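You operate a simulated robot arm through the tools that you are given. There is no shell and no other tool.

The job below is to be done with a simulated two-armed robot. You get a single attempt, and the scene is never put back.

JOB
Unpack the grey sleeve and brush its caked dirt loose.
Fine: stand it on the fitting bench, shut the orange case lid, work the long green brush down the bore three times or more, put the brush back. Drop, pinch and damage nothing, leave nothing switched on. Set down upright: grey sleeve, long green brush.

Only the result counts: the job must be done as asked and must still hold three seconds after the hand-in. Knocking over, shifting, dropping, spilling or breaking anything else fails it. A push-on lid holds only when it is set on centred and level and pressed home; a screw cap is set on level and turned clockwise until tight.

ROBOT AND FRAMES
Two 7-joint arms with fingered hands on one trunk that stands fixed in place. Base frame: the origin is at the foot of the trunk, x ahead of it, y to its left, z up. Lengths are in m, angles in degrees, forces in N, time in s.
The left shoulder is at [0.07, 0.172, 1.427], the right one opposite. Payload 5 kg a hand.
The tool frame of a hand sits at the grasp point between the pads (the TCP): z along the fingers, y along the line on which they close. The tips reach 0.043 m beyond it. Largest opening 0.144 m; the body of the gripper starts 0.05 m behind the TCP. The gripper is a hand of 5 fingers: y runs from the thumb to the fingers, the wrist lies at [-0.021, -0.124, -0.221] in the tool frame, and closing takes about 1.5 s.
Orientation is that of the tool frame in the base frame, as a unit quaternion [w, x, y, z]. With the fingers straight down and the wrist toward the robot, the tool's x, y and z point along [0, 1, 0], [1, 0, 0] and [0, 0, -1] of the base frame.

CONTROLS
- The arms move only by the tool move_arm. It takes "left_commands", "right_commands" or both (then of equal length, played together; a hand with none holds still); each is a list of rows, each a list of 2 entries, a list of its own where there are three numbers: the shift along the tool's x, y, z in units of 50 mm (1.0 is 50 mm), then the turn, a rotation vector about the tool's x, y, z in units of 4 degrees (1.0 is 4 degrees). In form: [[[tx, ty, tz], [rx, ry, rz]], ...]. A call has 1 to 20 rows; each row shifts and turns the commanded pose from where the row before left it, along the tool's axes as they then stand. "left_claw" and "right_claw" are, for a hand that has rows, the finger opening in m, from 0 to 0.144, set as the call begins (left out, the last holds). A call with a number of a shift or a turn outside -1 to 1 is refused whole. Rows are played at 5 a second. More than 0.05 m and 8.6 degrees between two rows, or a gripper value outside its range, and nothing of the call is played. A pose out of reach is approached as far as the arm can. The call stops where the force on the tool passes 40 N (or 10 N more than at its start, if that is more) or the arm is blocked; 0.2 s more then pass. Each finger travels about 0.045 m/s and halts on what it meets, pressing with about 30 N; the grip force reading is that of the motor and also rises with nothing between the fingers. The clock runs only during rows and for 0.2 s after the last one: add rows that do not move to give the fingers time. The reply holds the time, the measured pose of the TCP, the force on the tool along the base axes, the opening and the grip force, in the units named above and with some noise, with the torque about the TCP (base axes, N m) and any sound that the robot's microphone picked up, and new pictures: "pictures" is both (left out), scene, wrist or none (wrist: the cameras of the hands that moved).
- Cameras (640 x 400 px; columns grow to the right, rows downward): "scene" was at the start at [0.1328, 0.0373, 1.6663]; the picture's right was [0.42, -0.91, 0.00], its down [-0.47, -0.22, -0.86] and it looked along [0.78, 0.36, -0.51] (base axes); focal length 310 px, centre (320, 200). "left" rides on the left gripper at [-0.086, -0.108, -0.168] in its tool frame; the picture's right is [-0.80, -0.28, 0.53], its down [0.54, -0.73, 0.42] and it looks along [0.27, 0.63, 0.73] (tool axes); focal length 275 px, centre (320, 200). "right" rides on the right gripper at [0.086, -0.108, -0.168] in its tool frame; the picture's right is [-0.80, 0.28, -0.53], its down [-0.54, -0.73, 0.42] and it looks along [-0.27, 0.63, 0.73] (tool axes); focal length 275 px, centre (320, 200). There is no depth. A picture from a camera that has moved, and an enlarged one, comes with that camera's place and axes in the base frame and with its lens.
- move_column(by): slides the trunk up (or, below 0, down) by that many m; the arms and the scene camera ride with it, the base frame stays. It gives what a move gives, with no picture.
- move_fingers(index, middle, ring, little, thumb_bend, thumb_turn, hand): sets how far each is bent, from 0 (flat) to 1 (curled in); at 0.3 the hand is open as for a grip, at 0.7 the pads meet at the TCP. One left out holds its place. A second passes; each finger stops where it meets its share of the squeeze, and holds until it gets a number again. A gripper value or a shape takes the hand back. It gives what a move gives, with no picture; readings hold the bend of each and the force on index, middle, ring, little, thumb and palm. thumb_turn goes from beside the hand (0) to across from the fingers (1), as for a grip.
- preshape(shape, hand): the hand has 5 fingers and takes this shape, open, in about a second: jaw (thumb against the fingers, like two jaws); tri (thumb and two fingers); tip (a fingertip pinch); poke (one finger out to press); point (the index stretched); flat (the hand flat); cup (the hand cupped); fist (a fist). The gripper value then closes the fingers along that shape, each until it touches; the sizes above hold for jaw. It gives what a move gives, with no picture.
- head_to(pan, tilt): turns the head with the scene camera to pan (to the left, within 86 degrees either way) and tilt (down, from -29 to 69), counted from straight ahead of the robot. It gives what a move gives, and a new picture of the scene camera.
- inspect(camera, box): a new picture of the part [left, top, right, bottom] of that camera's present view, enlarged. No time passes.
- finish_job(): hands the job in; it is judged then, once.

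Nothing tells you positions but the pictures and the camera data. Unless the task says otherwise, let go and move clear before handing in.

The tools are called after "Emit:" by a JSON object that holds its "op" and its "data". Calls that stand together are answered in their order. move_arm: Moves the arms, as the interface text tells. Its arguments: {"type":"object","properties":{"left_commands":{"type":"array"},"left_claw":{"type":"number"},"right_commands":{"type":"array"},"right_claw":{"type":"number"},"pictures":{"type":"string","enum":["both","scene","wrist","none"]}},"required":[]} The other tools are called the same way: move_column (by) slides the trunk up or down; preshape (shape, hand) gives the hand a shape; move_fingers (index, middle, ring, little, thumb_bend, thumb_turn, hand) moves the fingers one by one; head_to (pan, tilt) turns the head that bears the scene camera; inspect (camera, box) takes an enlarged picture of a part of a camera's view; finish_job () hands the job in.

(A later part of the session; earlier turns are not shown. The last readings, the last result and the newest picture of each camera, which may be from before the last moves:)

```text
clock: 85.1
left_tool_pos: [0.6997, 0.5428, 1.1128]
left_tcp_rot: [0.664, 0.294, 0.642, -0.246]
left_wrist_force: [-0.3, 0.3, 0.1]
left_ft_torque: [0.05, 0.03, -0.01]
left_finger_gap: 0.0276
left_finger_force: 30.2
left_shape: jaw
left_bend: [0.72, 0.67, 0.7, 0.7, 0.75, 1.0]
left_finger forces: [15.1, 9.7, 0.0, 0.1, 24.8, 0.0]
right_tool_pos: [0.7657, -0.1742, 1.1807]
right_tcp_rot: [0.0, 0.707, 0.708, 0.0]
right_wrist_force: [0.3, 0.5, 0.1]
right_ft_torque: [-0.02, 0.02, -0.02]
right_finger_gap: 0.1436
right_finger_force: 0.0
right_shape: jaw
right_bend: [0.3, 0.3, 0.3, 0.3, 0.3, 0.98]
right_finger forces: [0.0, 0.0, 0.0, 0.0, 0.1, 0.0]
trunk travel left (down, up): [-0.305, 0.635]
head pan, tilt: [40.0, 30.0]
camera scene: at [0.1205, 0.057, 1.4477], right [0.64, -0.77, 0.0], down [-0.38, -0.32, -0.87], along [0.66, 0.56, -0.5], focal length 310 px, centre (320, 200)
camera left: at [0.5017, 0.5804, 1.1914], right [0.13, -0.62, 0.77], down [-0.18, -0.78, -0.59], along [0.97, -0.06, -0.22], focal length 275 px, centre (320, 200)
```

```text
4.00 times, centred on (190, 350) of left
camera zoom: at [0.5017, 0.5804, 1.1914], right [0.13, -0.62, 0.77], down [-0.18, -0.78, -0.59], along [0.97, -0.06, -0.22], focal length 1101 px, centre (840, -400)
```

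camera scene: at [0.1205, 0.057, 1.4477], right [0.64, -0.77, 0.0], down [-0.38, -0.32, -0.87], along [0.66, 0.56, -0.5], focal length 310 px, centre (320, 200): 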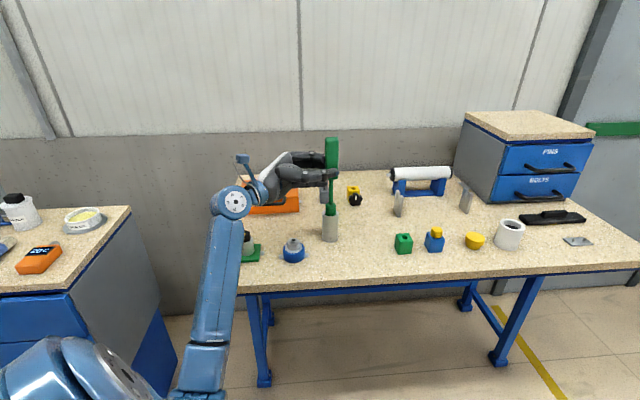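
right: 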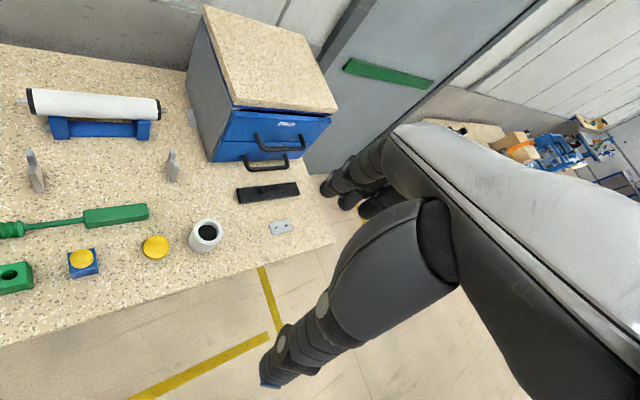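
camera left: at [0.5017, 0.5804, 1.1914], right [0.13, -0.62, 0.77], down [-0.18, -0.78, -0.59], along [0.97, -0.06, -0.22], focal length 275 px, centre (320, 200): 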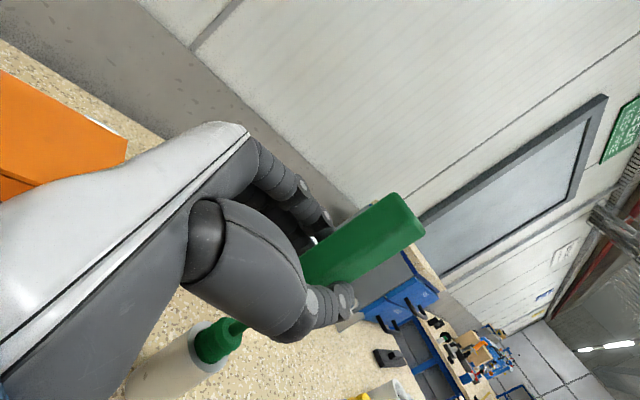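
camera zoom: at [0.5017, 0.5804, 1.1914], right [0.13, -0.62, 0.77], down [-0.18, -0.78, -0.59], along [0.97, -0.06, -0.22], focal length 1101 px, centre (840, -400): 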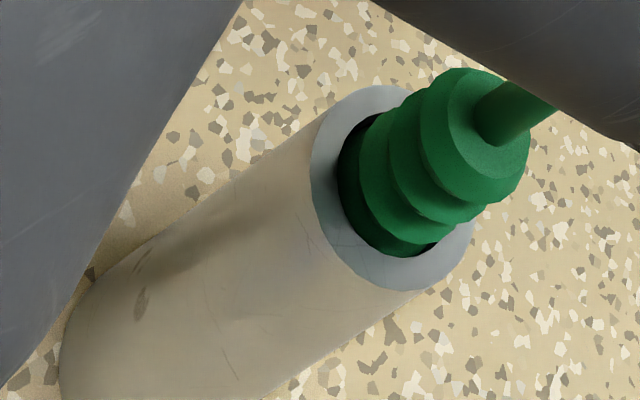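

No force and the sleeve has not moved. I push on down to near the bottom of the bore.

Emit:
{"op": "move_arm", "data": {"left_commands": [[[0.15, -0.011, 0], [0, 0, 0]], [[0.15, -0.011, 0], [0, 0, 0]], [[0.15, -0.011, 0], [0, 0, 0]], [[0.15, -0.011, 0], [0, 0, 0]], [[0.15, -0.011, 0], [0, 0, 0]], [[0.15, -0.011, 0], [0, 0, 0]], [[0, 0, 0], [0, 0, 0]]]}}

Emit:
{"op": "inspect", "data": {"camera": "scene", "box": [304, 170, 360, 250]}}

Emit:
{"op": "inspect", "data": {"camera": "left", "box": [110, 280, 290, 400]}}

```text
clock: 86.7
left_tool_pos: [0.7007, 0.5415, 1.0679]
left_tcp_rot: [0.664, 0.295, 0.641, -0.247]
left_wrist_force: [-0.4, -0.1, -0.6]
left_ft_torque: [0.01, -0.01, -0.01]
left_finger_gap: 0.0278
left_finger_force: 29.7
left_shape: jaw
left_bend: [0.72, 0.67, 0.7, 0.7, 0.75, 1.0]
left_finger forces: [15.1, 9.7, 0.0, 0.1, 24.8, 0.0]
right_tool_pos: [0.7662, -0.1746, 1.1818]
right_tcp_rot: [0.0, 0.707, 0.707, 0.001]
right_wrist_force: [-0.2, 0.1, 0.9]
right_ft_torque: [-0.01, 0.0, -0.03]
right_finger_gap: 0.1437
right_finger_force: 0.0
right_shape: jaw
right_bend: [0.3, 0.3, 0.3, 0.3, 0.3, 0.98]
right_finger forces: [0.0, 0.0, 0.1, 0.0, 0.0, 0.0]
trunk travel left (down, up): [-0.305, 0.635]
head pan, tilt: [40.0, 30.0]
camera scene: at [0.1205, 0.0569, 1.4477], right [0.64, -0.77, 0.0], down [-0.38, -0.32, -0.87], along [0.66, 0.56, -0.5], focal length 310 px, centre (320, 200)
camera left: at [0.5015, 0.5807, 1.1462], right [0.13, -0.62, 0.77], down [-0.18, -0.78, -0.59], along [0.97, -0.06, -0.22], focal length 275 px, centre (320, 200)
```

scene: 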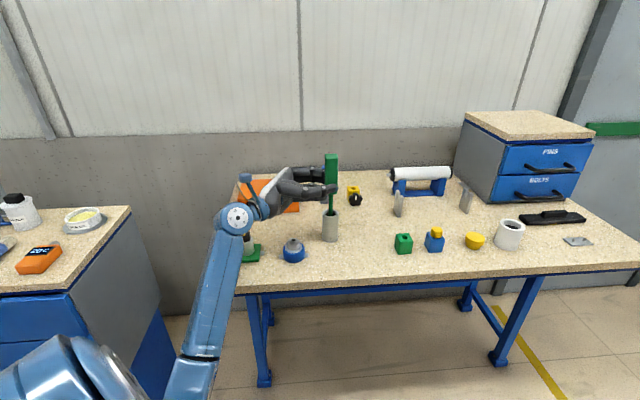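
left: 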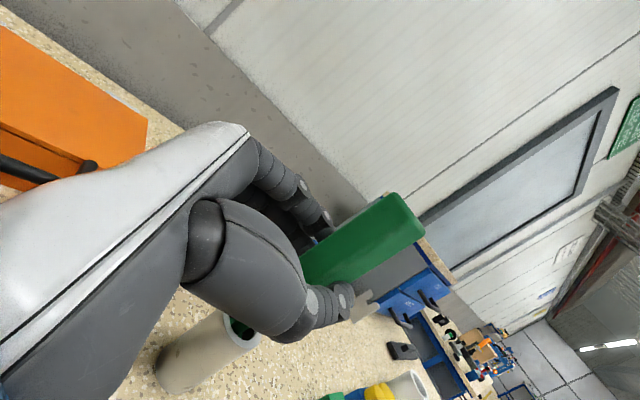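

```text
5.00 times, centred on (332, 210) of scene
camera zoom: at [0.1205, 0.0569, 1.4477], right [0.64, -0.77, 0.0], down [-0.38, -0.32, -0.87], along [0.66, 0.56, -0.5], focal length 1548 px, centre (260, 150)
```

zoom: 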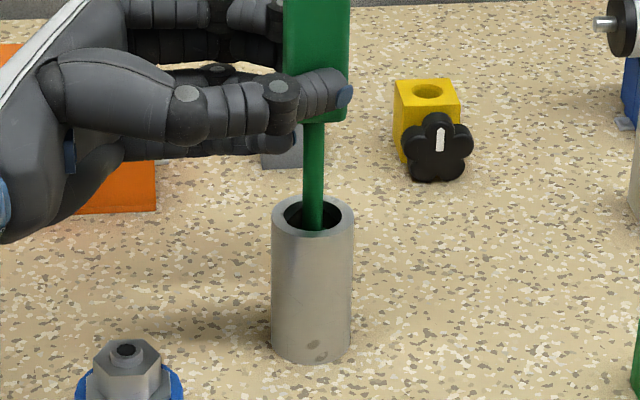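

```text
3.33 times, centred on (200, 340) of left
camera zoom: at [0.5015, 0.5807, 1.1462], right [0.13, -0.62, 0.77], down [-0.18, -0.78, -0.59], along [0.97, -0.06, -0.22], focal length 918 px, centre (720, -267)
```

zoom: 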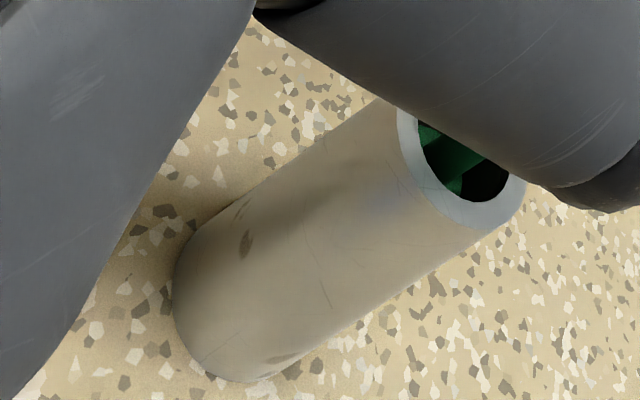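

The head is deep in the bore, rod centred. I go the last 8 mm, then stroke up and down.

Emit:
{"op": "move_arm", "data": {"left_commands": [[[0.08, -0.006, 0], [0, 0, 0]], [[0.08, -0.006, 0], [0, 0, 0]], [[0, 0, 0], [0, 0, 0]]], "pictures": "none"}}

Emit:
{"op": "move_arm", "data": {"left_commands": [[[-0.2, 0.015, 0], [0, 0, 0]], [[-0.2, 0.015, 0], [0, 0, 0]], [[-0.2, 0.015, 0], [0, 0, 0]], [[-0.2, 0.015, 0], [0, 0, 0]], [[-0.2, 0.015, 0], [0, 0, 0]], [[-0.2, 0.015, 0], [0, 0, 0]], [[-0.2, 0.015, 0], [0, 0, 0]], [[-0.2, 0.015, 0], [0, 0, 0]], [[0, 0, 0], [0, 0, 0]]]}}

Emit:
{"op": "inspect", "data": {"camera": "scene", "box": [304, 170, 360, 250]}}

Emit:
{"op": "inspect", "data": {"camera": "left", "box": [110, 300, 270, 400]}}

```text
clock: 87.5
left_tool_pos: [0.7009, 0.5422, 1.0619]
left_tcp_rot: [0.665, 0.294, 0.641, -0.247]
left_wrist_force: [0.1, 0.1, -1.3]
left_ft_torque: [0.02, 0.02, 0.04]
left_finger_gap: 0.0277
left_finger_force: 29.8
left_shape: jaw
left_bend: [0.72, 0.67, 0.7, 0.7, 0.75, 1.0]
left_finger forces: [15.0, 9.7, 0.1, 0.0, 24.9, 0.1]
right_tool_pos: [0.7666, -0.1742, 1.1813]
right_tcp_rot: [0.0, 0.707, 0.707, 0.001]
right_wrist_force: [0.2, -0.2, -0.1]
right_ft_torque: [0.01, 0.03, 0.0]
right_finger_gap: 0.144
right_finger_force: 0.1
right_shape: jaw
right_bend: [0.3, 0.3, 0.3, 0.3, 0.3, 0.98]
right_finger forces: [0.1, 0.0, 0.0, 0.1, 0.0, 0.1]
trunk travel left (down, up): [-0.305, 0.635]
head pan, tilt: [40.0, 30.0]
```

```text
clock: 89.5
left_tool_pos: [0.7015, 0.5419, 1.1406]
left_tcp_rot: [0.664, 0.295, 0.642, -0.246]
left_wrist_force: [-0.1, 0.5, -1.4]
left_ft_torque: [0.01, 0.04, -0.01]
left_finger_gap: 0.0276
left_finger_force: 30.2
left_shape: jaw
left_bend: [0.72, 0.67, 0.7, 0.7, 0.75, 1.0]
left_finger forces: [15.1, 9.8, 0.1, 0.0, 24.7, 0.1]
right_tool_pos: [0.7664, -0.174, 1.1809]
right_tcp_rot: [0.001, 0.707, 0.707, 0.0]
right_wrist_force: [0.1, -0.8, 0.0]
right_ft_torque: [0.01, 0.01, 0.0]
right_finger_gap: 0.1439
right_finger_force: 0.1
right_shape: jaw
right_bend: [0.3, 0.3, 0.3, 0.3, 0.3, 0.98]
right_finger forces: [0.1, 0.0, 0.0, 0.1, 0.0, 0.0]
trunk travel left (down, up): [-0.305, 0.635]
head pan, tilt: [40.0, 30.0]
camera scene: at [0.1206, 0.0571, 1.4477], right [0.64, -0.77, 0.0], down [-0.38, -0.32, -0.87], along [0.66, 0.56, -0.5], focal length 310 px, centre (320, 200)
camera left: at [0.5025, 0.5811, 1.2184], right [0.13, -0.62, 0.77], down [-0.18, -0.78, -0.59], along [0.97, -0.06, -0.22], focal length 275 px, centre (320, 200)
```

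scene: 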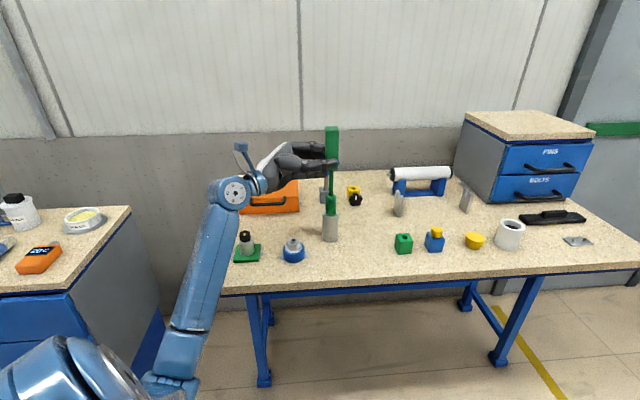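
left: 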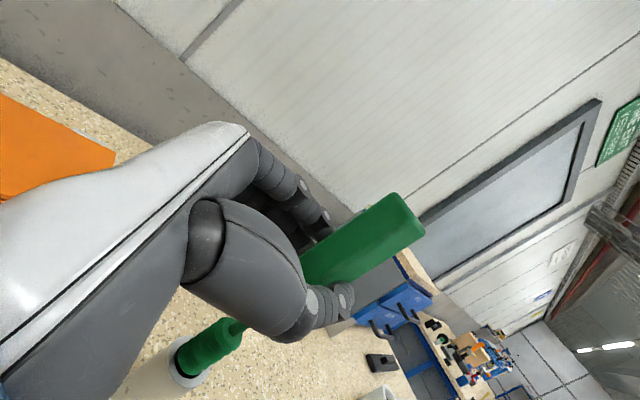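

```text
5.00 times, centred on (332, 210) of scene
camera zoom: at [0.1206, 0.0571, 1.4477], right [0.64, -0.77, 0.0], down [-0.38, -0.32, -0.87], along [0.66, 0.56, -0.5], focal length 1548 px, centre (260, 150)
```

zoom: 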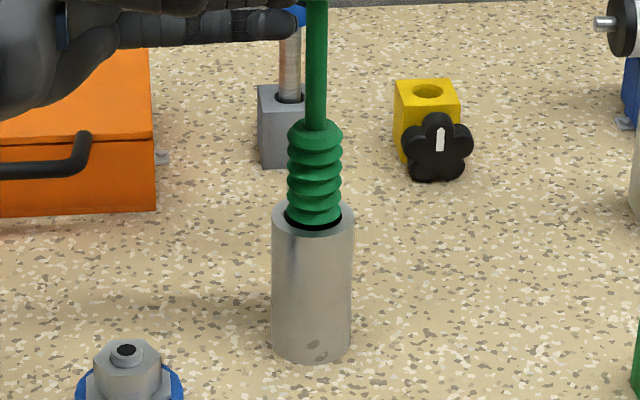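

```text
4.00 times, centred on (190, 350) of left
camera zoom: at [0.5025, 0.5811, 1.2184], right [0.13, -0.62, 0.77], down [-0.18, -0.78, -0.59], along [0.97, -0.06, -0.22], focal length 1101 px, centre (840, -400)
```

zoom: 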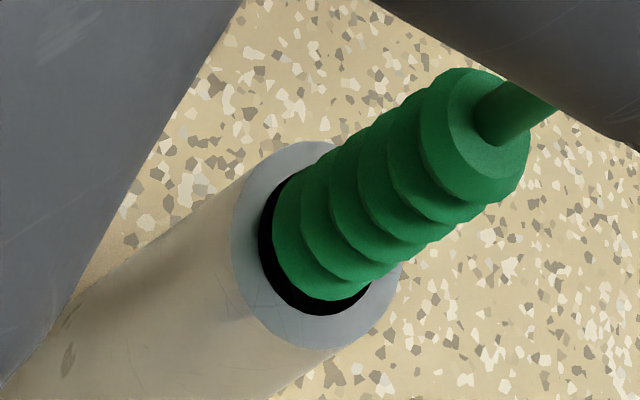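

Stroke one done, sleeve unmoved, no load. I do the second full stroke: slightly out, down the bore, and up again.

Emit:
{"op": "move_arm", "data": {"left_commands": [[[-0.2, 0.015, -0.015], [0, 0, 0]], [[0.2, -0.015, 0], [0, 0, 0]], [[0.2, -0.015, 0], [0, 0, 0]], [[0.2, -0.015, 0], [0, 0, 0]], [[0.2, -0.015, 0], [0, 0, 0]], [[0.2, -0.015, 0], [0, 0, 0]], [[0.2, -0.015, 0], [0, 0, 0]], [[0.2, -0.015, 0], [0, 0, 0]], [[0.2, -0.015, 0], [0, 0, 0]], [[0.18, -0.0135, 0], [0, 0, 0]], [[0, 0, 0], [0, 0, 0]], [[-0.2, 0.015, 0], [0, 0, 0]], [[-0.2, 0.015, 0], [0, 0, 0]], [[-0.2, 0.015, 0], [0, 0, 0]], [[-0.2, 0.015, 0], [0, 0, 0]], [[-0.2, 0.015, 0], [0, 0, 0]], [[-0.2, 0.015, 0], [0, 0, 0]], [[-0.2, 0.015, 0], [0, 0, 0]], [[-0.2, 0.015, 0], [0, 0, 0]], [[-0.2, 0.015, 0], [0, 0, 0]]]}}

Emit:
{"op": "inspect", "data": {"camera": "scene", "box": [304, 170, 360, 250]}}

Emit:
{"op": "inspect", "data": {"camera": "left", "box": [110, 300, 270, 400]}}

```text
clock: 93.7
left_tool_pos: [0.6996, 0.5425, 1.1526]
left_tcp_rot: [0.664, 0.294, 0.642, -0.246]
left_wrist_force: [-1.4, -0.6, -1.4]
left_ft_torque: [0.03, 0.05, 0.01]
left_finger_gap: 0.0277
left_finger_force: 30.3
left_shape: jaw
left_bend: [0.72, 0.67, 0.7, 0.7, 0.75, 1.0]
left_finger forces: [15.1, 9.7, 0.0, 0.1, 24.8, 0.1]
right_tool_pos: [0.7658, -0.1746, 1.1807]
right_tcp_rot: [0.0, 0.707, 0.707, 0.0]
right_wrist_force: [0.0, 0.0, -0.1]
right_ft_torque: [-0.01, 0.01, -0.03]
right_finger_gap: 0.1438
right_finger_force: 0.1
right_shape: jaw
right_bend: [0.3, 0.3, 0.3, 0.3, 0.3, 0.98]
right_finger forces: [0.1, 0.1, 0.0, 0.0, 0.0, 0.1]
trunk travel left (down, up): [-0.305, 0.635]
head pan, tilt: [40.0, 30.0]
camera scene: at [0.1205, 0.0569, 1.4477], right [0.64, -0.77, 0.0], down [-0.38, -0.32, -0.87], along [0.66, 0.56, -0.5], focal length 310 px, centre (320, 200)
camera left: at [0.5015, 0.5808, 1.2298], right [0.13, -0.62, 0.77], down [-0.18, -0.78, -0.59], along [0.97, -0.06, -0.22], focal length 275 px, centre (320, 200)
```

scene: 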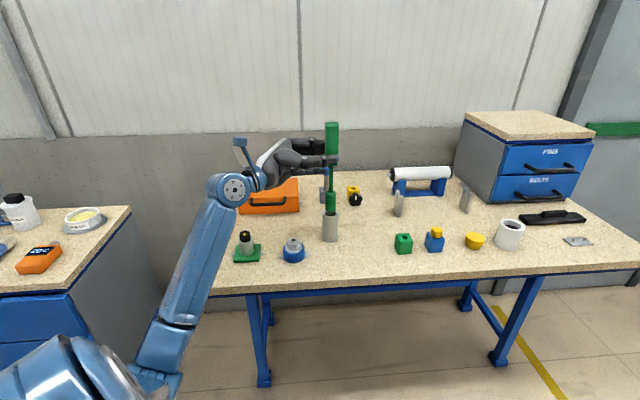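
left: 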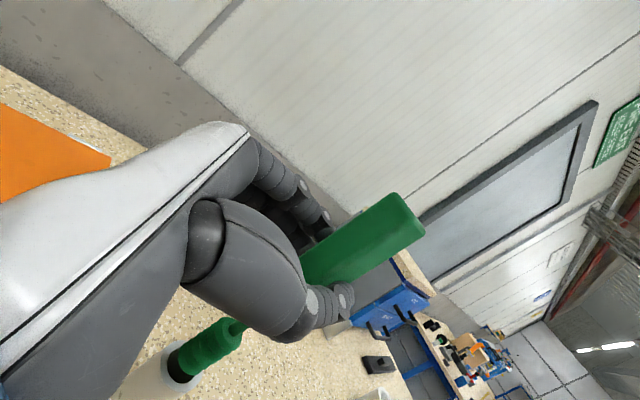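

```text
5.00 times, centred on (332, 210) of scene
camera zoom: at [0.1205, 0.0569, 1.4477], right [0.64, -0.77, 0.0], down [-0.38, -0.32, -0.87], along [0.66, 0.56, -0.5], focal length 1548 px, centre (260, 150)
```

zoom: 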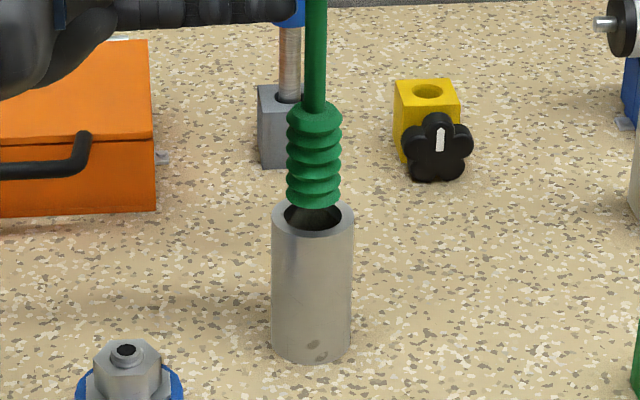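

```text
4.00 times, centred on (190, 350) of left
camera zoom: at [0.5015, 0.5808, 1.2298], right [0.13, -0.62, 0.77], down [-0.18, -0.78, -0.59], along [0.97, -0.06, -0.22], focal length 1101 px, centre (840, -400)
```

zoom: 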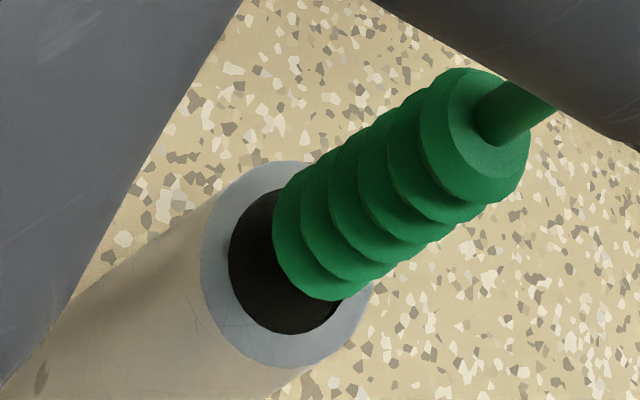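

The bore looks lighter already. Third stroke.

Emit:
{"op": "move_arm", "data": {"left_commands": [[[0.2, -0.015, 0], [0, 0, 0]], [[0.2, -0.015, 0], [0, 0, 0]], [[0.2, -0.015, 0], [0, 0, 0]], [[0.2, -0.015, 0], [0, 0, 0]], [[0.2, -0.015, 0], [0, 0, 0]], [[0.2, -0.015, 0], [0, 0, 0]], [[0.2, -0.015, 0], [0, 0, 0]], [[0.2, -0.015, 0], [0, 0, 0]], [[0.2, -0.015, 0], [0, 0, 0]], [[0, 0, 0], [0, 0, 0]], [[-0.2, 0.015, 0], [0, 0, 0]], [[-0.2, 0.015, 0], [0, 0, 0]], [[-0.2, 0.015, 0], [0, 0, 0]], [[-0.2, 0.015, 0], [0, 0, 0]], [[-0.2, 0.015, 0], [0, 0, 0]], [[-0.2, 0.015, 0], [0, 0, 0]], [[-0.2, 0.015, 0], [0, 0, 0]], [[-0.2, 0.015, 0], [0, 0, 0]], [[-0.2, 0.015, 0], [0, 0, 0]], [[0, 0, 0], [0, 0, 0]]]}}

Emit:
{"op": "inspect", "data": {"camera": "scene", "box": [304, 170, 360, 250]}}

Emit:
{"op": "inspect", "data": {"camera": "left", "box": [110, 300, 270, 400]}}

```text
clock: 97.9
left_tool_pos: [0.7004, 0.5433, 1.1515]
left_tcp_rot: [0.664, 0.295, 0.642, -0.247]
left_wrist_force: [0.0, -0.1, -1.1]
left_ft_torque: [0.06, 0.01, 0.02]
left_finger_gap: 0.0277
left_finger_force: 30.6
left_shape: jaw
left_bend: [0.72, 0.67, 0.7, 0.7, 0.75, 1.0]
left_finger forces: [15.1, 9.7, 0.0, 0.0, 24.7, 0.0]
right_tool_pos: [0.7662, -0.1742, 1.1811]
right_tcp_rot: [0.0, 0.707, 0.707, 0.0]
right_wrist_force: [0.0, 0.3, -0.3]
right_ft_torque: [0.0, -0.01, 0.01]
right_finger_gap: 0.144
right_finger_force: 0.1
right_shape: jaw
right_bend: [0.3, 0.3, 0.3, 0.3, 0.3, 0.98]
right_finger forces: [0.0, 0.1, 0.0, 0.0, 0.0, 0.0]
trunk travel left (down, up): [-0.305, 0.635]
head pan, tilt: [40.0, 30.0]
camera scene: at [0.1205, 0.0572, 1.4477], right [0.64, -0.77, 0.0], down [-0.38, -0.32, -0.87], along [0.66, 0.56, -0.5], focal length 310 px, centre (320, 200)
camera left: at [0.5018, 0.5811, 1.2292], right [0.13, -0.62, 0.77], down [-0.18, -0.78, -0.59], along [0.97, -0.06, -0.22], focal length 275 px, centre (320, 200)
```

scene: 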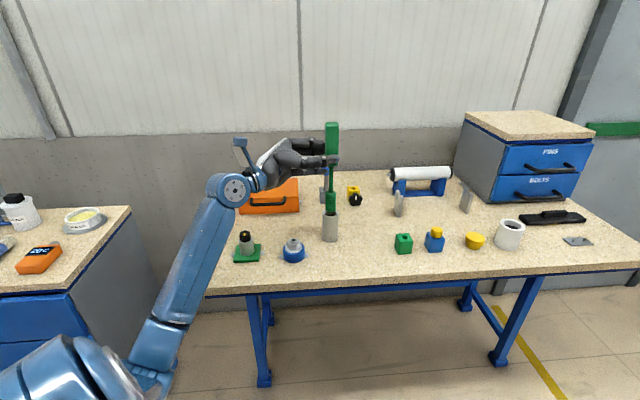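
left: 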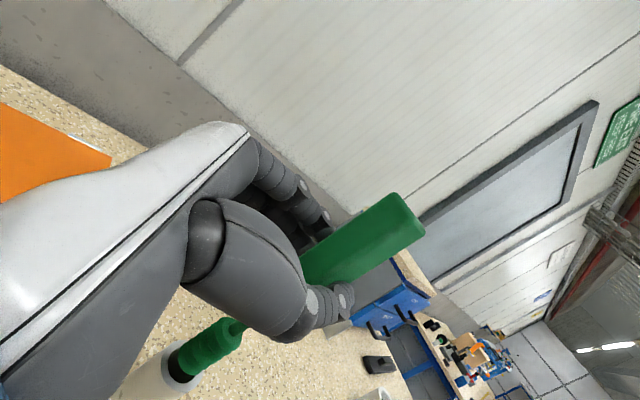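

```text
5.00 times, centred on (332, 210) of scene
camera zoom: at [0.1205, 0.0572, 1.4477], right [0.64, -0.77, 0.0], down [-0.38, -0.32, -0.87], along [0.66, 0.56, -0.5], focal length 1548 px, centre (260, 150)
```

zoom: 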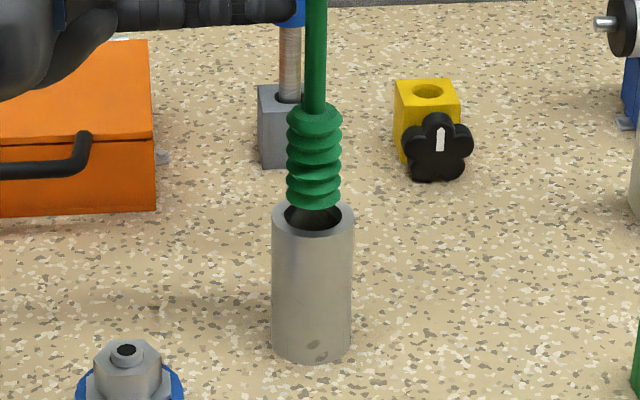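

```text
4.00 times, centred on (190, 350) of left
camera zoom: at [0.5018, 0.5811, 1.2292], right [0.13, -0.62, 0.77], down [-0.18, -0.78, -0.59], along [0.97, -0.06, -0.22], focal length 1101 px, centre (840, -400)
```

zoom: 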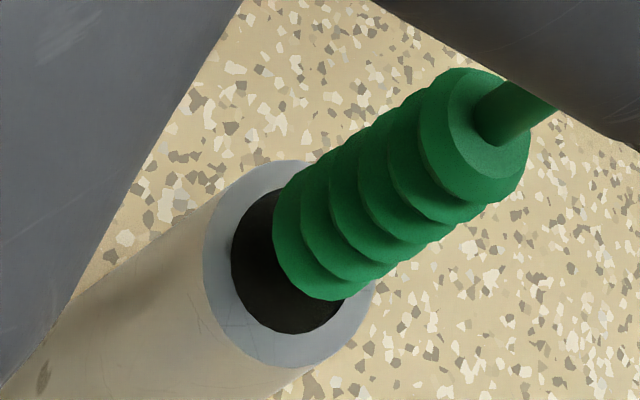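

Three strokes done with no load. I do two more for good measure.

Emit:
{"op": "move_arm", "data": {"left_commands": [[[0.205, -0.015, 0], [0, 0, 0]], [[0.205, -0.015, 0], [0, 0, 0]], [[0.205, -0.015, 0], [0, 0, 0]], [[0.205, -0.015, 0], [0, 0, 0]], [[0.205, -0.015, 0], [0, 0, 0]], [[0.205, -0.015, 0], [0, 0, 0]], [[0.205, -0.015, 0], [0, 0, 0]], [[0.205, -0.015, 0], [0, 0, 0]], [[0.205, -0.015, 0], [0, 0, 0]], [[0, 0, 0], [0, 0, 0]], [[-0.205, 0.015, 0], [0, 0, 0]], [[-0.205, 0.015, 0], [0, 0, 0]], [[-0.205, 0.015, 0], [0, 0, 0]], [[-0.205, 0.015, 0], [0, 0, 0]], [[-0.205, 0.015, 0], [0, 0, 0]], [[-0.205, 0.015, 0], [0, 0, 0]], [[-0.205, 0.015, 0], [0, 0, 0]], [[-0.205, 0.015, 0], [0, 0, 0]], [[-0.205, 0.015, 0], [0, 0, 0]], [[0, 0, 0], [0, 0, 0]]], "pictures": "none"}}

Emit:
{"op": "move_arm", "data": {"left_commands": [[[0.205, -0.015, 0], [0, 0, 0]], [[0.205, -0.015, 0], [0, 0, 0]], [[0.205, -0.015, 0], [0, 0, 0]], [[0.205, -0.015, 0], [0, 0, 0]], [[0.205, -0.015, 0], [0, 0, 0]], [[0.205, -0.015, 0], [0, 0, 0]], [[0.205, -0.015, 0], [0, 0, 0]], [[0.205, -0.015, 0], [0, 0, 0]], [[0.205, -0.015, 0], [0, 0, 0]], [[0, 0, 0], [0, 0, 0]], [[-0.205, 0.015, 0], [0, 0, 0]], [[-0.205, 0.015, 0], [0, 0, 0]], [[-0.205, 0.015, 0], [0, 0, 0]], [[-0.205, 0.015, 0], [0, 0, 0]], [[-0.205, 0.015, 0], [0, 0, 0]], [[-0.205, 0.015, 0], [0, 0, 0]], [[-0.205, 0.015, 0], [0, 0, 0]], [[-0.205, 0.015, 0], [0, 0, 0]], [[-0.205, 0.015, 0], [0, 0, 0]], [[0, 0, 0], [0, 0, 0]]], "pictures": "scene"}}

Emit:
{"op": "inspect", "data": {"camera": "left", "box": [110, 300, 270, 400]}}

```text
clock: 102.1
left_tool_pos: [0.7004, 0.5428, 1.1518]
left_tcp_rot: [0.664, 0.295, 0.642, -0.246]
left_wrist_force: [0.2, -0.5, -0.4]
left_ft_torque: [0.0, 0.01, 0.0]
left_finger_gap: 0.0277
left_finger_force: 29.4
left_shape: jaw
left_bend: [0.72, 0.67, 0.7, 0.7, 0.75, 1.0]
left_finger forces: [15.1, 9.7, 0.1, 0.1, 24.8, 0.0]
right_tool_pos: [0.7656, -0.1743, 1.1818]
right_tcp_rot: [0.0, 0.707, 0.707, 0.001]
right_wrist_force: [-0.2, -0.4, -0.4]
right_ft_torque: [0.04, 0.03, 0.0]
right_finger_gap: 0.1439
right_finger_force: 0.0
right_shape: jaw
right_bend: [0.3, 0.3, 0.3, 0.3, 0.3, 0.98]
right_finger forces: [0.0, 0.0, 0.0, 0.0, 0.1, 0.0]
trunk travel left (down, up): [-0.305, 0.635]
head pan, tilt: [40.0, 30.0]
```

```text
clock: 106.3
left_tool_pos: [0.7004, 0.5428, 1.1518]
left_tcp_rot: [0.665, 0.294, 0.641, -0.246]
left_wrist_force: [-0.8, -0.3, -1.0]
left_ft_torque: [0.01, 0.01, 0.01]
left_finger_gap: 0.0281
left_finger_force: 30.4
left_shape: jaw
left_bend: [0.72, 0.67, 0.7, 0.7, 0.75, 1.0]
left_finger forces: [15.1, 9.7, 0.1, 0.0, 24.7, 0.0]
right_tool_pos: [0.7657, -0.1747, 1.1808]
right_tcp_rot: [0.0, 0.707, 0.707, 0.0]
right_wrist_force: [0.3, 0.2, 0.7]
right_ft_torque: [-0.02, -0.04, 0.02]
right_finger_gap: 0.1435
right_finger_force: 0.0
right_shape: jaw
right_bend: [0.3, 0.3, 0.3, 0.3, 0.3, 0.98]
right_finger forces: [0.0, 0.0, 0.1, 0.0, 0.1, 0.1]
trunk travel left (down, up): [-0.305, 0.635]
head pan, tilt: [40.0, 30.0]
camera scene: at [0.1205, 0.0571, 1.4477], right [0.64, -0.77, 0.0], down [-0.38, -0.32, -0.87], along [0.66, 0.56, -0.5], focal length 310 px, centre (320, 200)
```

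scene: 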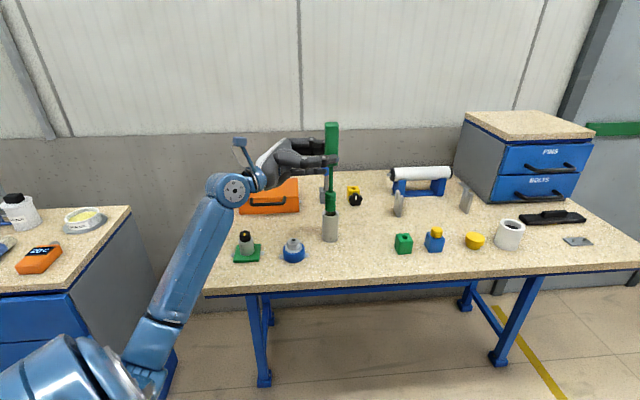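

```text
4.00 times, centred on (190, 350) of left
camera zoom: at [0.5009, 0.5814, 1.2297], right [0.13, -0.62, 0.77], down [-0.18, -0.78, -0.59], along [0.97, -0.06, -0.22], focal length 1101 px, centre (840, -400)
```

zoom: 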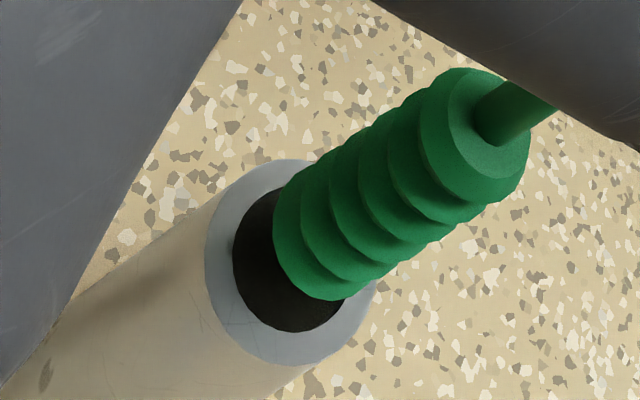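

Five strokes done; the bore has cleared, the sleeve stands unmoved. Now I put the brush back: raise it, carry it back over its place, keeping the 4° correction so it lies along its original line.

Emit:
{"op": "move_arm", "data": {"left_commands": [[[-0.5, 0.037, 0], [0, 0, 0]], [[-0.5, 0.037, 0], [0, 0, 0]], [[0.003, 0.041, 0.895], [0, 0, 0]], [[0.003, 0.041, 0.895], [0, 0, 0]], [[0.003, 0.041, 0.895], [0, 0, 0]], [[0.003, 0.041, 0.895], [0, 0, 0]], [[0.003, 0.041, 0.895], [0, 0, 0]], [[0.003, 0.041, 0.895], [0, 0, 0]], [[0.003, 0.041, 0.895], [0, 0, 0]], [[0.003, 0.041, 0.895], [0, 0, 0]], [[0, 0, 0], [0, 0, 0]]]}}

Emit:
{"op": "inspect", "data": {"camera": "scene", "box": [304, 170, 360, 250]}}

```text
clock: 108.7
left_tool_pos: [0.9655, 0.3028, 1.2048]
left_tcp_rot: [0.664, 0.295, 0.641, -0.247]
left_wrist_force: [-0.4, 0.9, -1.2]
left_ft_torque: [0.02, 0.0, 0.04]
left_finger_gap: 0.0277
left_finger_force: 29.6
left_shape: jaw
left_bend: [0.72, 0.67, 0.7, 0.7, 0.75, 1.0]
left_finger forces: [15.1, 9.7, 0.0, 0.0, 24.6, 0.1]
right_tool_pos: [0.7662, -0.1729, 1.1825]
right_tcp_rot: [0.001, 0.707, 0.707, 0.0]
right_wrist_force: [-0.2, 0.4, 0.0]
right_ft_torque: [-0.04, 0.02, -0.02]
right_finger_gap: 0.1437
right_finger_force: 0.0
right_shape: jaw
right_bend: [0.3, 0.3, 0.3, 0.3, 0.3, 0.98]
right_finger forces: [0.0, 0.0, 0.1, 0.0, 0.1, 0.0]
trunk travel left (down, up): [-0.305, 0.635]
head pan, tilt: [40.0, 30.0]
camera scene: at [0.1198, 0.0582, 1.4478], right [0.64, -0.77, 0.0], down [-0.38, -0.32, -0.87], along [0.66, 0.56, -0.5], focal length 310 px, centre (320, 200)
camera left: at [0.7655, 0.3413, 1.2815], right [0.13, -0.62, 0.78], down [-0.18, -0.78, -0.59], along [0.97, -0.06, -0.22], focal length 275 px, centre (320, 200)
```

scene: 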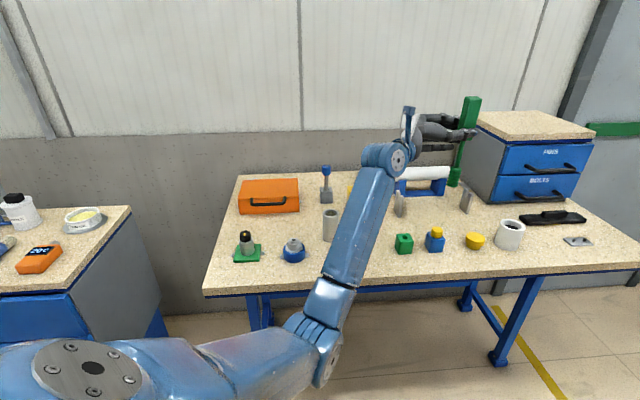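
left: 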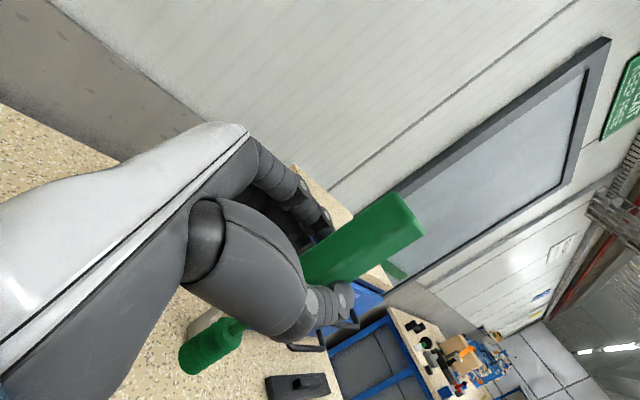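

```text
5.00 times, centred on (332, 210) of scene
camera zoom: at [0.1198, 0.0582, 1.4478], right [0.64, -0.77, 0.0], down [-0.38, -0.32, -0.87], along [0.66, 0.56, -0.5], focal length 1548 px, centre (260, 150)
```

zoom: 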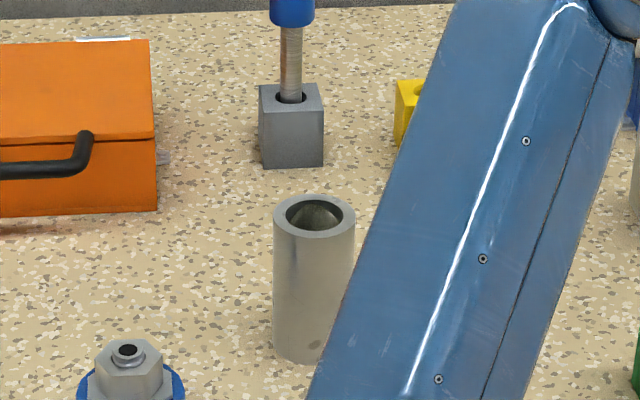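

The bore is clean grey now. I turn the brush back to lying orientation.

Emit:
{"op": "move_arm", "data": {"left_commands": [[[0, 0, 0], [0.0745, 0.997, 0]], [[0, 0, 0], [0.0745, 0.997, 0]], [[0, 0, 0], [0.0745, 0.997, 0]], [[0, 0, 0], [0.0745, 0.997, 0]], [[0, 0, 0], [0.0745, 0.997, 0]], [[0, 0, 0], [0.0745, 0.997, 0]], [[0, 0, 0], [0.0745, 0.997, 0]], [[0, 0, 0], [0.0745, 0.997, 0]], [[0, 0, 0], [0.0745, 0.997, 0]], [[0, 0, 0], [0.0745, 0.997, 0]], [[0, 0, 0], [0.0745, 0.997, 0]], [[0, 0, 0], [0, 0, 0]]], "pictures": "none"}}

Emit:
{"op": "move_arm", "data": {"left_commands": [[[0, 0, 0], [0.0745, 0.997, 0]], [[0, 0, 0], [0.0745, 0.997, 0]], [[0, 0, 0], [0.0745, 0.997, 0]], [[0, 0, 0], [0.0745, 0.997, 0]], [[0, 0, 0], [0.0745, 0.997, 0]], [[0, 0, 0], [0.0745, 0.997, 0]], [[0, 0, 0], [0.0745, 0.997, 0]], [[0, 0, 0], [0.0745, 0.997, 0]], [[0, 0, 0], [0.0745, 0.997, 0]], [[0, 0, 0], [0.0745, 0.997, 0]], [[0, 0, 0], [0.0745, 0.997, 0]], [[0, 0, 0], [0.037, 0.5, 0]], [[0, 0, 0], [0, 0, 0]]]}}

Emit:
{"op": "inspect", "data": {"camera": "scene", "box": [350, 100, 510, 250]}}

```text
clock: 111.3
left_tool_pos: [0.9654, 0.3006, 1.2035]
left_tcp_rot: [0.366, 0.384, 0.836, -0.137]
left_wrist_force: [0.2, 0.0, -0.6]
left_ft_torque: [0.02, 0.01, 0.02]
left_finger_gap: 0.0273
left_finger_force: 30.0
left_shape: jaw
left_bend: [0.72, 0.67, 0.7, 0.7, 0.75, 1.0]
left_finger forces: [15.0, 9.6, 0.1, 0.0, 24.6, 0.1]
right_tool_pos: [0.7652, -0.1736, 1.1809]
right_tcp_rot: [0.0, 0.707, 0.707, 0.0]
right_wrist_force: [-0.1, 0.1, -0.3]
right_ft_torque: [-0.02, 0.0, -0.02]
right_finger_gap: 0.1437
right_finger_force: 0.1
right_shape: jaw
right_bend: [0.3, 0.3, 0.3, 0.3, 0.3, 0.98]
right_finger forces: [0.0, 0.0, 0.0, 0.0, 0.0, 0.0]
trunk travel left (down, up): [-0.305, 0.635]
head pan, tilt: [40.0, 30.0]
```

```text
clock: 114.1
left_tool_pos: [0.9662, 0.3016, 1.2037]
left_tcp_rot: [0.0, 0.416, 0.909, -0.001]
left_wrist_force: [0.6, 0.3, -0.7]
left_ft_torque: [0.0, 0.01, 0.01]
left_finger_gap: 0.0275
left_finger_force: 29.7
left_shape: jaw
left_bend: [0.72, 0.67, 0.7, 0.7, 0.75, 1.0]
left_finger forces: [15.0, 9.6, 0.1, 0.0, 24.5, 0.0]
right_tool_pos: [0.7664, -0.1756, 1.1813]
right_tcp_rot: [-0.001, 0.707, 0.707, 0.0]
right_wrist_force: [0.3, -0.2, 0.3]
right_ft_torque: [-0.01, 0.01, 0.0]
right_finger_gap: 0.1438
right_finger_force: 0.1
right_shape: jaw
right_bend: [0.3, 0.3, 0.3, 0.3, 0.3, 0.98]
right_finger forces: [0.1, 0.0, 0.0, 0.0, 0.1, 0.1]
trunk travel left (down, up): [-0.305, 0.635]
head pan, tilt: [40.0, 30.0]
camera scene: at [0.1207, 0.0571, 1.4477], right [0.64, -0.77, 0.0], down [-0.38, -0.32, -0.87], along [0.66, 0.56, -0.5], focal length 310 px, centre (320, 200)
camera left: at [0.9406, 0.1665, 1.3715], right [0.3, -0.79, -0.53], down [-0.9, -0.06, -0.42], along [0.3, 0.61, -0.73], focal length 275 px, centre (320, 200)
```

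scene: 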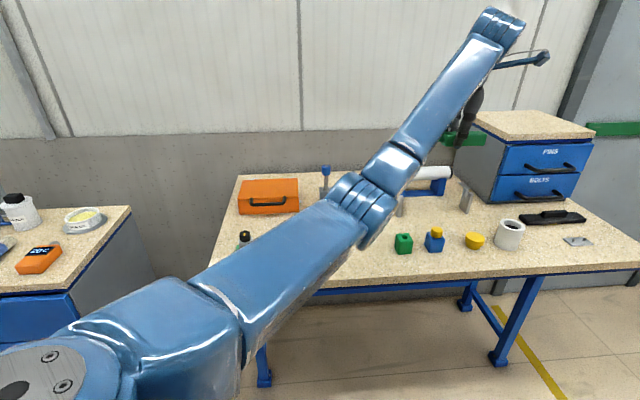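
left: 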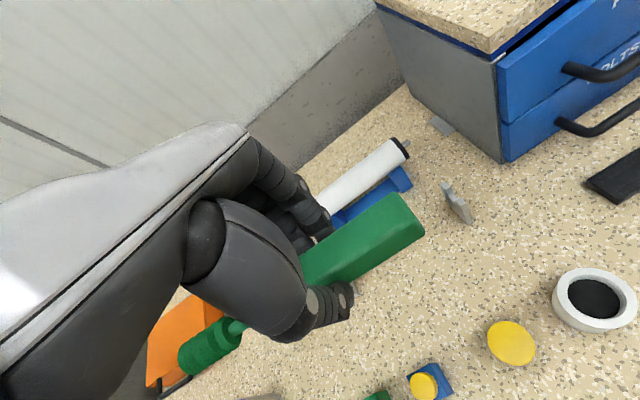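

```text
2.67 times, centred on (430, 175) of scene
camera zoom: at [0.1207, 0.0571, 1.4477], right [0.64, -0.77, 0.0], down [-0.38, -0.32, -0.87], along [0.66, 0.56, -0.5], focal length 826 px, centre (27, 267)
```

zoom: 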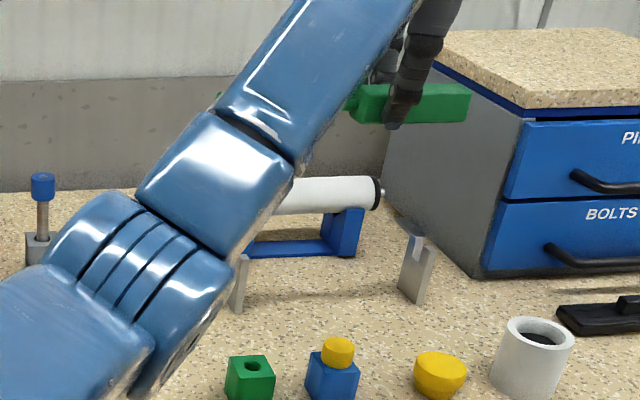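

Brush is level again over its place. I descend most of the way and check the arm's clearance.

Emit:
{"op": "move_arm", "data": {"left_commands": [[[0, 0, 0.7], [0, 0, 0]], [[0, 0, 0.8], [0, 0, 0]], [[0, 0, 0.8], [0, 0, 0]], [[0, 0, 0.8], [0, 0, 0]], [[0, 0, 0.8], [0, 0, 0]], [[0, 0, 0.5], [0, 0, 0]], [[0, 0, 0], [0, 0, 0]]]}}

Emit:
{"op": "inspect", "data": {"camera": "scene", "box": [350, 140, 510, 260]}}

Emit:
{"op": "inspect", "data": {"camera": "left", "box": [160, 180, 480, 400]}}

```text
clock: 115.7
left_tool_pos: [0.965, 0.3009, 0.9851]
left_tcp_rot: [0.002, 0.417, 0.909, -0.001]
left_wrist_force: [0.4, 0.0, -1.0]
left_ft_torque: [-0.01, -0.02, 0.01]
left_finger_gap: 0.0275
left_finger_force: 29.7
left_shape: jaw
left_bend: [0.72, 0.67, 0.7, 0.7, 0.75, 1.0]
left_finger forces: [14.9, 9.6, 0.1, 0.1, 24.6, 0.1]
right_tool_pos: [0.7653, -0.1747, 1.1801]
right_tcp_rot: [0.0, 0.707, 0.707, 0.0]
right_wrist_force: [0.3, 0.6, 0.1]
right_ft_torque: [0.0, -0.03, 0.0]
right_finger_gap: 0.1439
right_finger_force: 0.1
right_shape: jaw
right_bend: [0.3, 0.3, 0.3, 0.3, 0.3, 0.98]
right_finger forces: [0.0, 0.0, 0.0, 0.0, 0.0, 0.0]
trunk travel left (down, up): [-0.305, 0.635]
head pan, tilt: [40.0, 30.0]
camera scene: at [0.1204, 0.0568, 1.4478], right [0.64, -0.77, 0.0], down [-0.38, -0.32, -0.87], along [0.66, 0.56, -0.5], focal length 310 px, centre (320, 200)
camera left: at [0.9394, 0.1659, 1.1533], right [0.31, -0.79, -0.53], down [-0.9, -0.06, -0.42], along [0.3, 0.61, -0.73], focal length 275 px, centre (320, 200)
```

scene: 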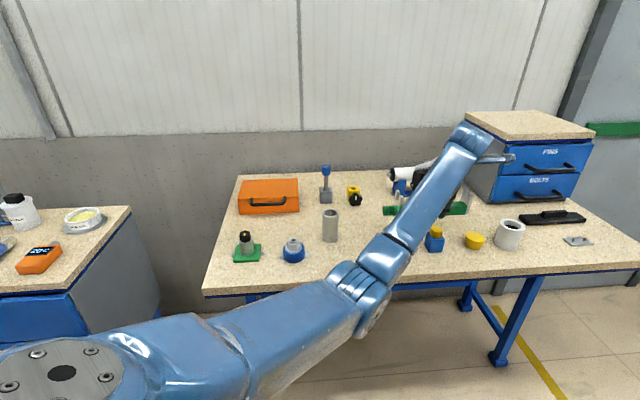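
left: 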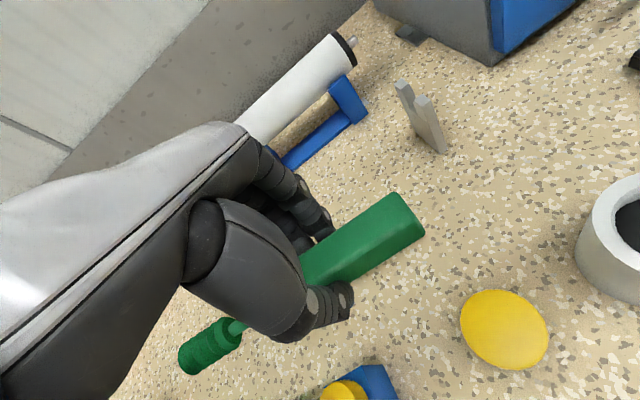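

```text
3.33 times, centred on (430, 200) of scene
camera zoom: at [0.1204, 0.0568, 1.4478], right [0.64, -0.77, 0.0], down [-0.38, -0.32, -0.87], along [0.66, 0.56, -0.5], focal length 1032 px, centre (-47, 200)
```

zoom: 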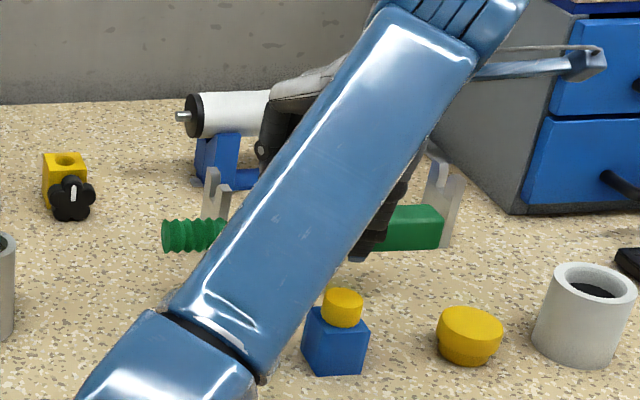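

```text
1.82 times, centred on (320, 290) of left
camera zoom: at [0.9394, 0.1659, 1.1533], right [0.31, -0.79, -0.53], down [-0.9, -0.06, -0.42], along [0.3, 0.61, -0.73], focal length 500 px, centre (320, 36)
```

zoom: 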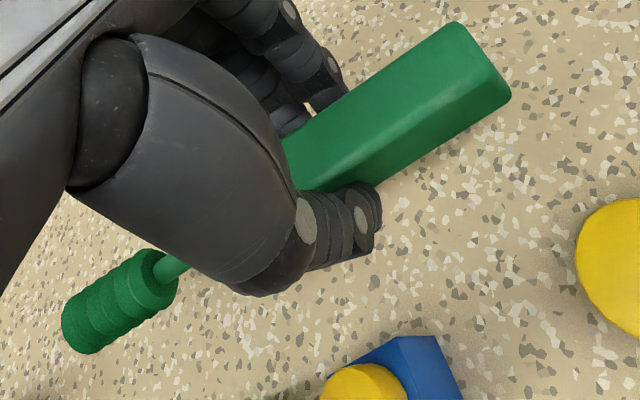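

Clear. I lower the remaining distance in small steps until contact.

Emit:
{"op": "move_arm", "data": {"left_commands": [[[0, 0, 0.35], [0, 0, 0]], [[0, 0, 0.35], [0, 0, 0]], [[0, 0, 0.3], [0, 0, 0]], [[0, 0, 0], [0, 0, 0]]], "pictures": "scene"}}

Emit:
{"op": "move_arm", "data": {"left_commands": [[[0, 0, 0.08], [0, 0, 0]], [[0, 0, 0], [0, 0, 0]]], "pictures": "none"}}

```text
clock: 116.7
left_tool_pos: [0.9652, 0.3025, 0.9347]
left_tcp_rot: [0.001, 0.417, 0.909, -0.001]
left_wrist_force: [0.0, 0.0, -1.1]
left_ft_torque: [0.03, -0.01, -0.02]
left_finger_gap: 0.0275
left_finger_force: 30.2
left_shape: jaw
left_bend: [0.72, 0.67, 0.7, 0.7, 0.75, 1.0]
left_finger forces: [15.0, 9.6, 0.0, 0.0, 24.5, 0.1]
right_tool_pos: [0.766, -0.1748, 1.1815]
right_tcp_rot: [0.0, 0.707, 0.707, -0.001]
right_wrist_force: [-0.9, -0.5, 0.3]
right_ft_torque: [0.02, -0.01, 0.0]
right_finger_gap: 0.1439
right_finger_force: 0.0
right_shape: jaw
right_bend: [0.3, 0.3, 0.3, 0.3, 0.3, 0.98]
right_finger forces: [0.0, 0.0, 0.1, 0.0, 0.1, 0.0]
trunk travel left (down, up): [-0.305, 0.635]
head pan, tilt: [40.0, 30.0]
camera scene: at [0.1205, 0.0569, 1.4477], right [0.64, -0.77, 0.0], down [-0.38, -0.32, -0.87], along [0.66, 0.56, -0.5], focal length 310 px, centre (320, 200)
```

scene: 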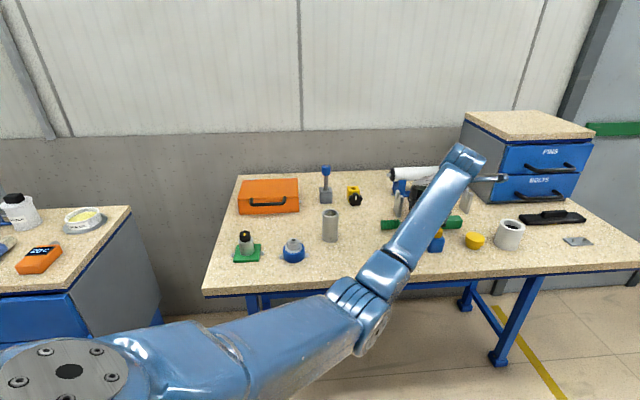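

```text
clock: 117.3
left_tool_pos: [0.9665, 0.3021, 0.929]
left_tcp_rot: [0.0, 0.417, 0.909, 0.0]
left_wrist_force: [0.4, 0.2, 0.6]
left_ft_torque: [0.04, -0.01, -0.05]
left_finger_gap: 0.0275
left_finger_force: 29.9
left_shape: jaw
left_bend: [0.72, 0.67, 0.7, 0.7, 0.75, 1.0]
left_finger forces: [15.0, 9.7, 0.0, 0.0, 24.6, 0.1]
right_tool_pos: [0.7658, -0.1742, 1.1812]
right_tcp_rot: [0.001, 0.707, 0.707, 0.0]
right_wrist_force: [-0.6, 0.1, 0.6]
right_ft_torque: [0.0, 0.0, 0.04]
right_finger_gap: 0.1438
right_finger_force: 0.1
right_shape: jaw
right_bend: [0.3, 0.3, 0.3, 0.3, 0.3, 0.98]
right_finger forces: [0.1, 0.0, 0.1, 0.1, 0.0, 0.0]
trunk travel left (down, up): [-0.305, 0.635]
head pan, tilt: [40.0, 30.0]
```

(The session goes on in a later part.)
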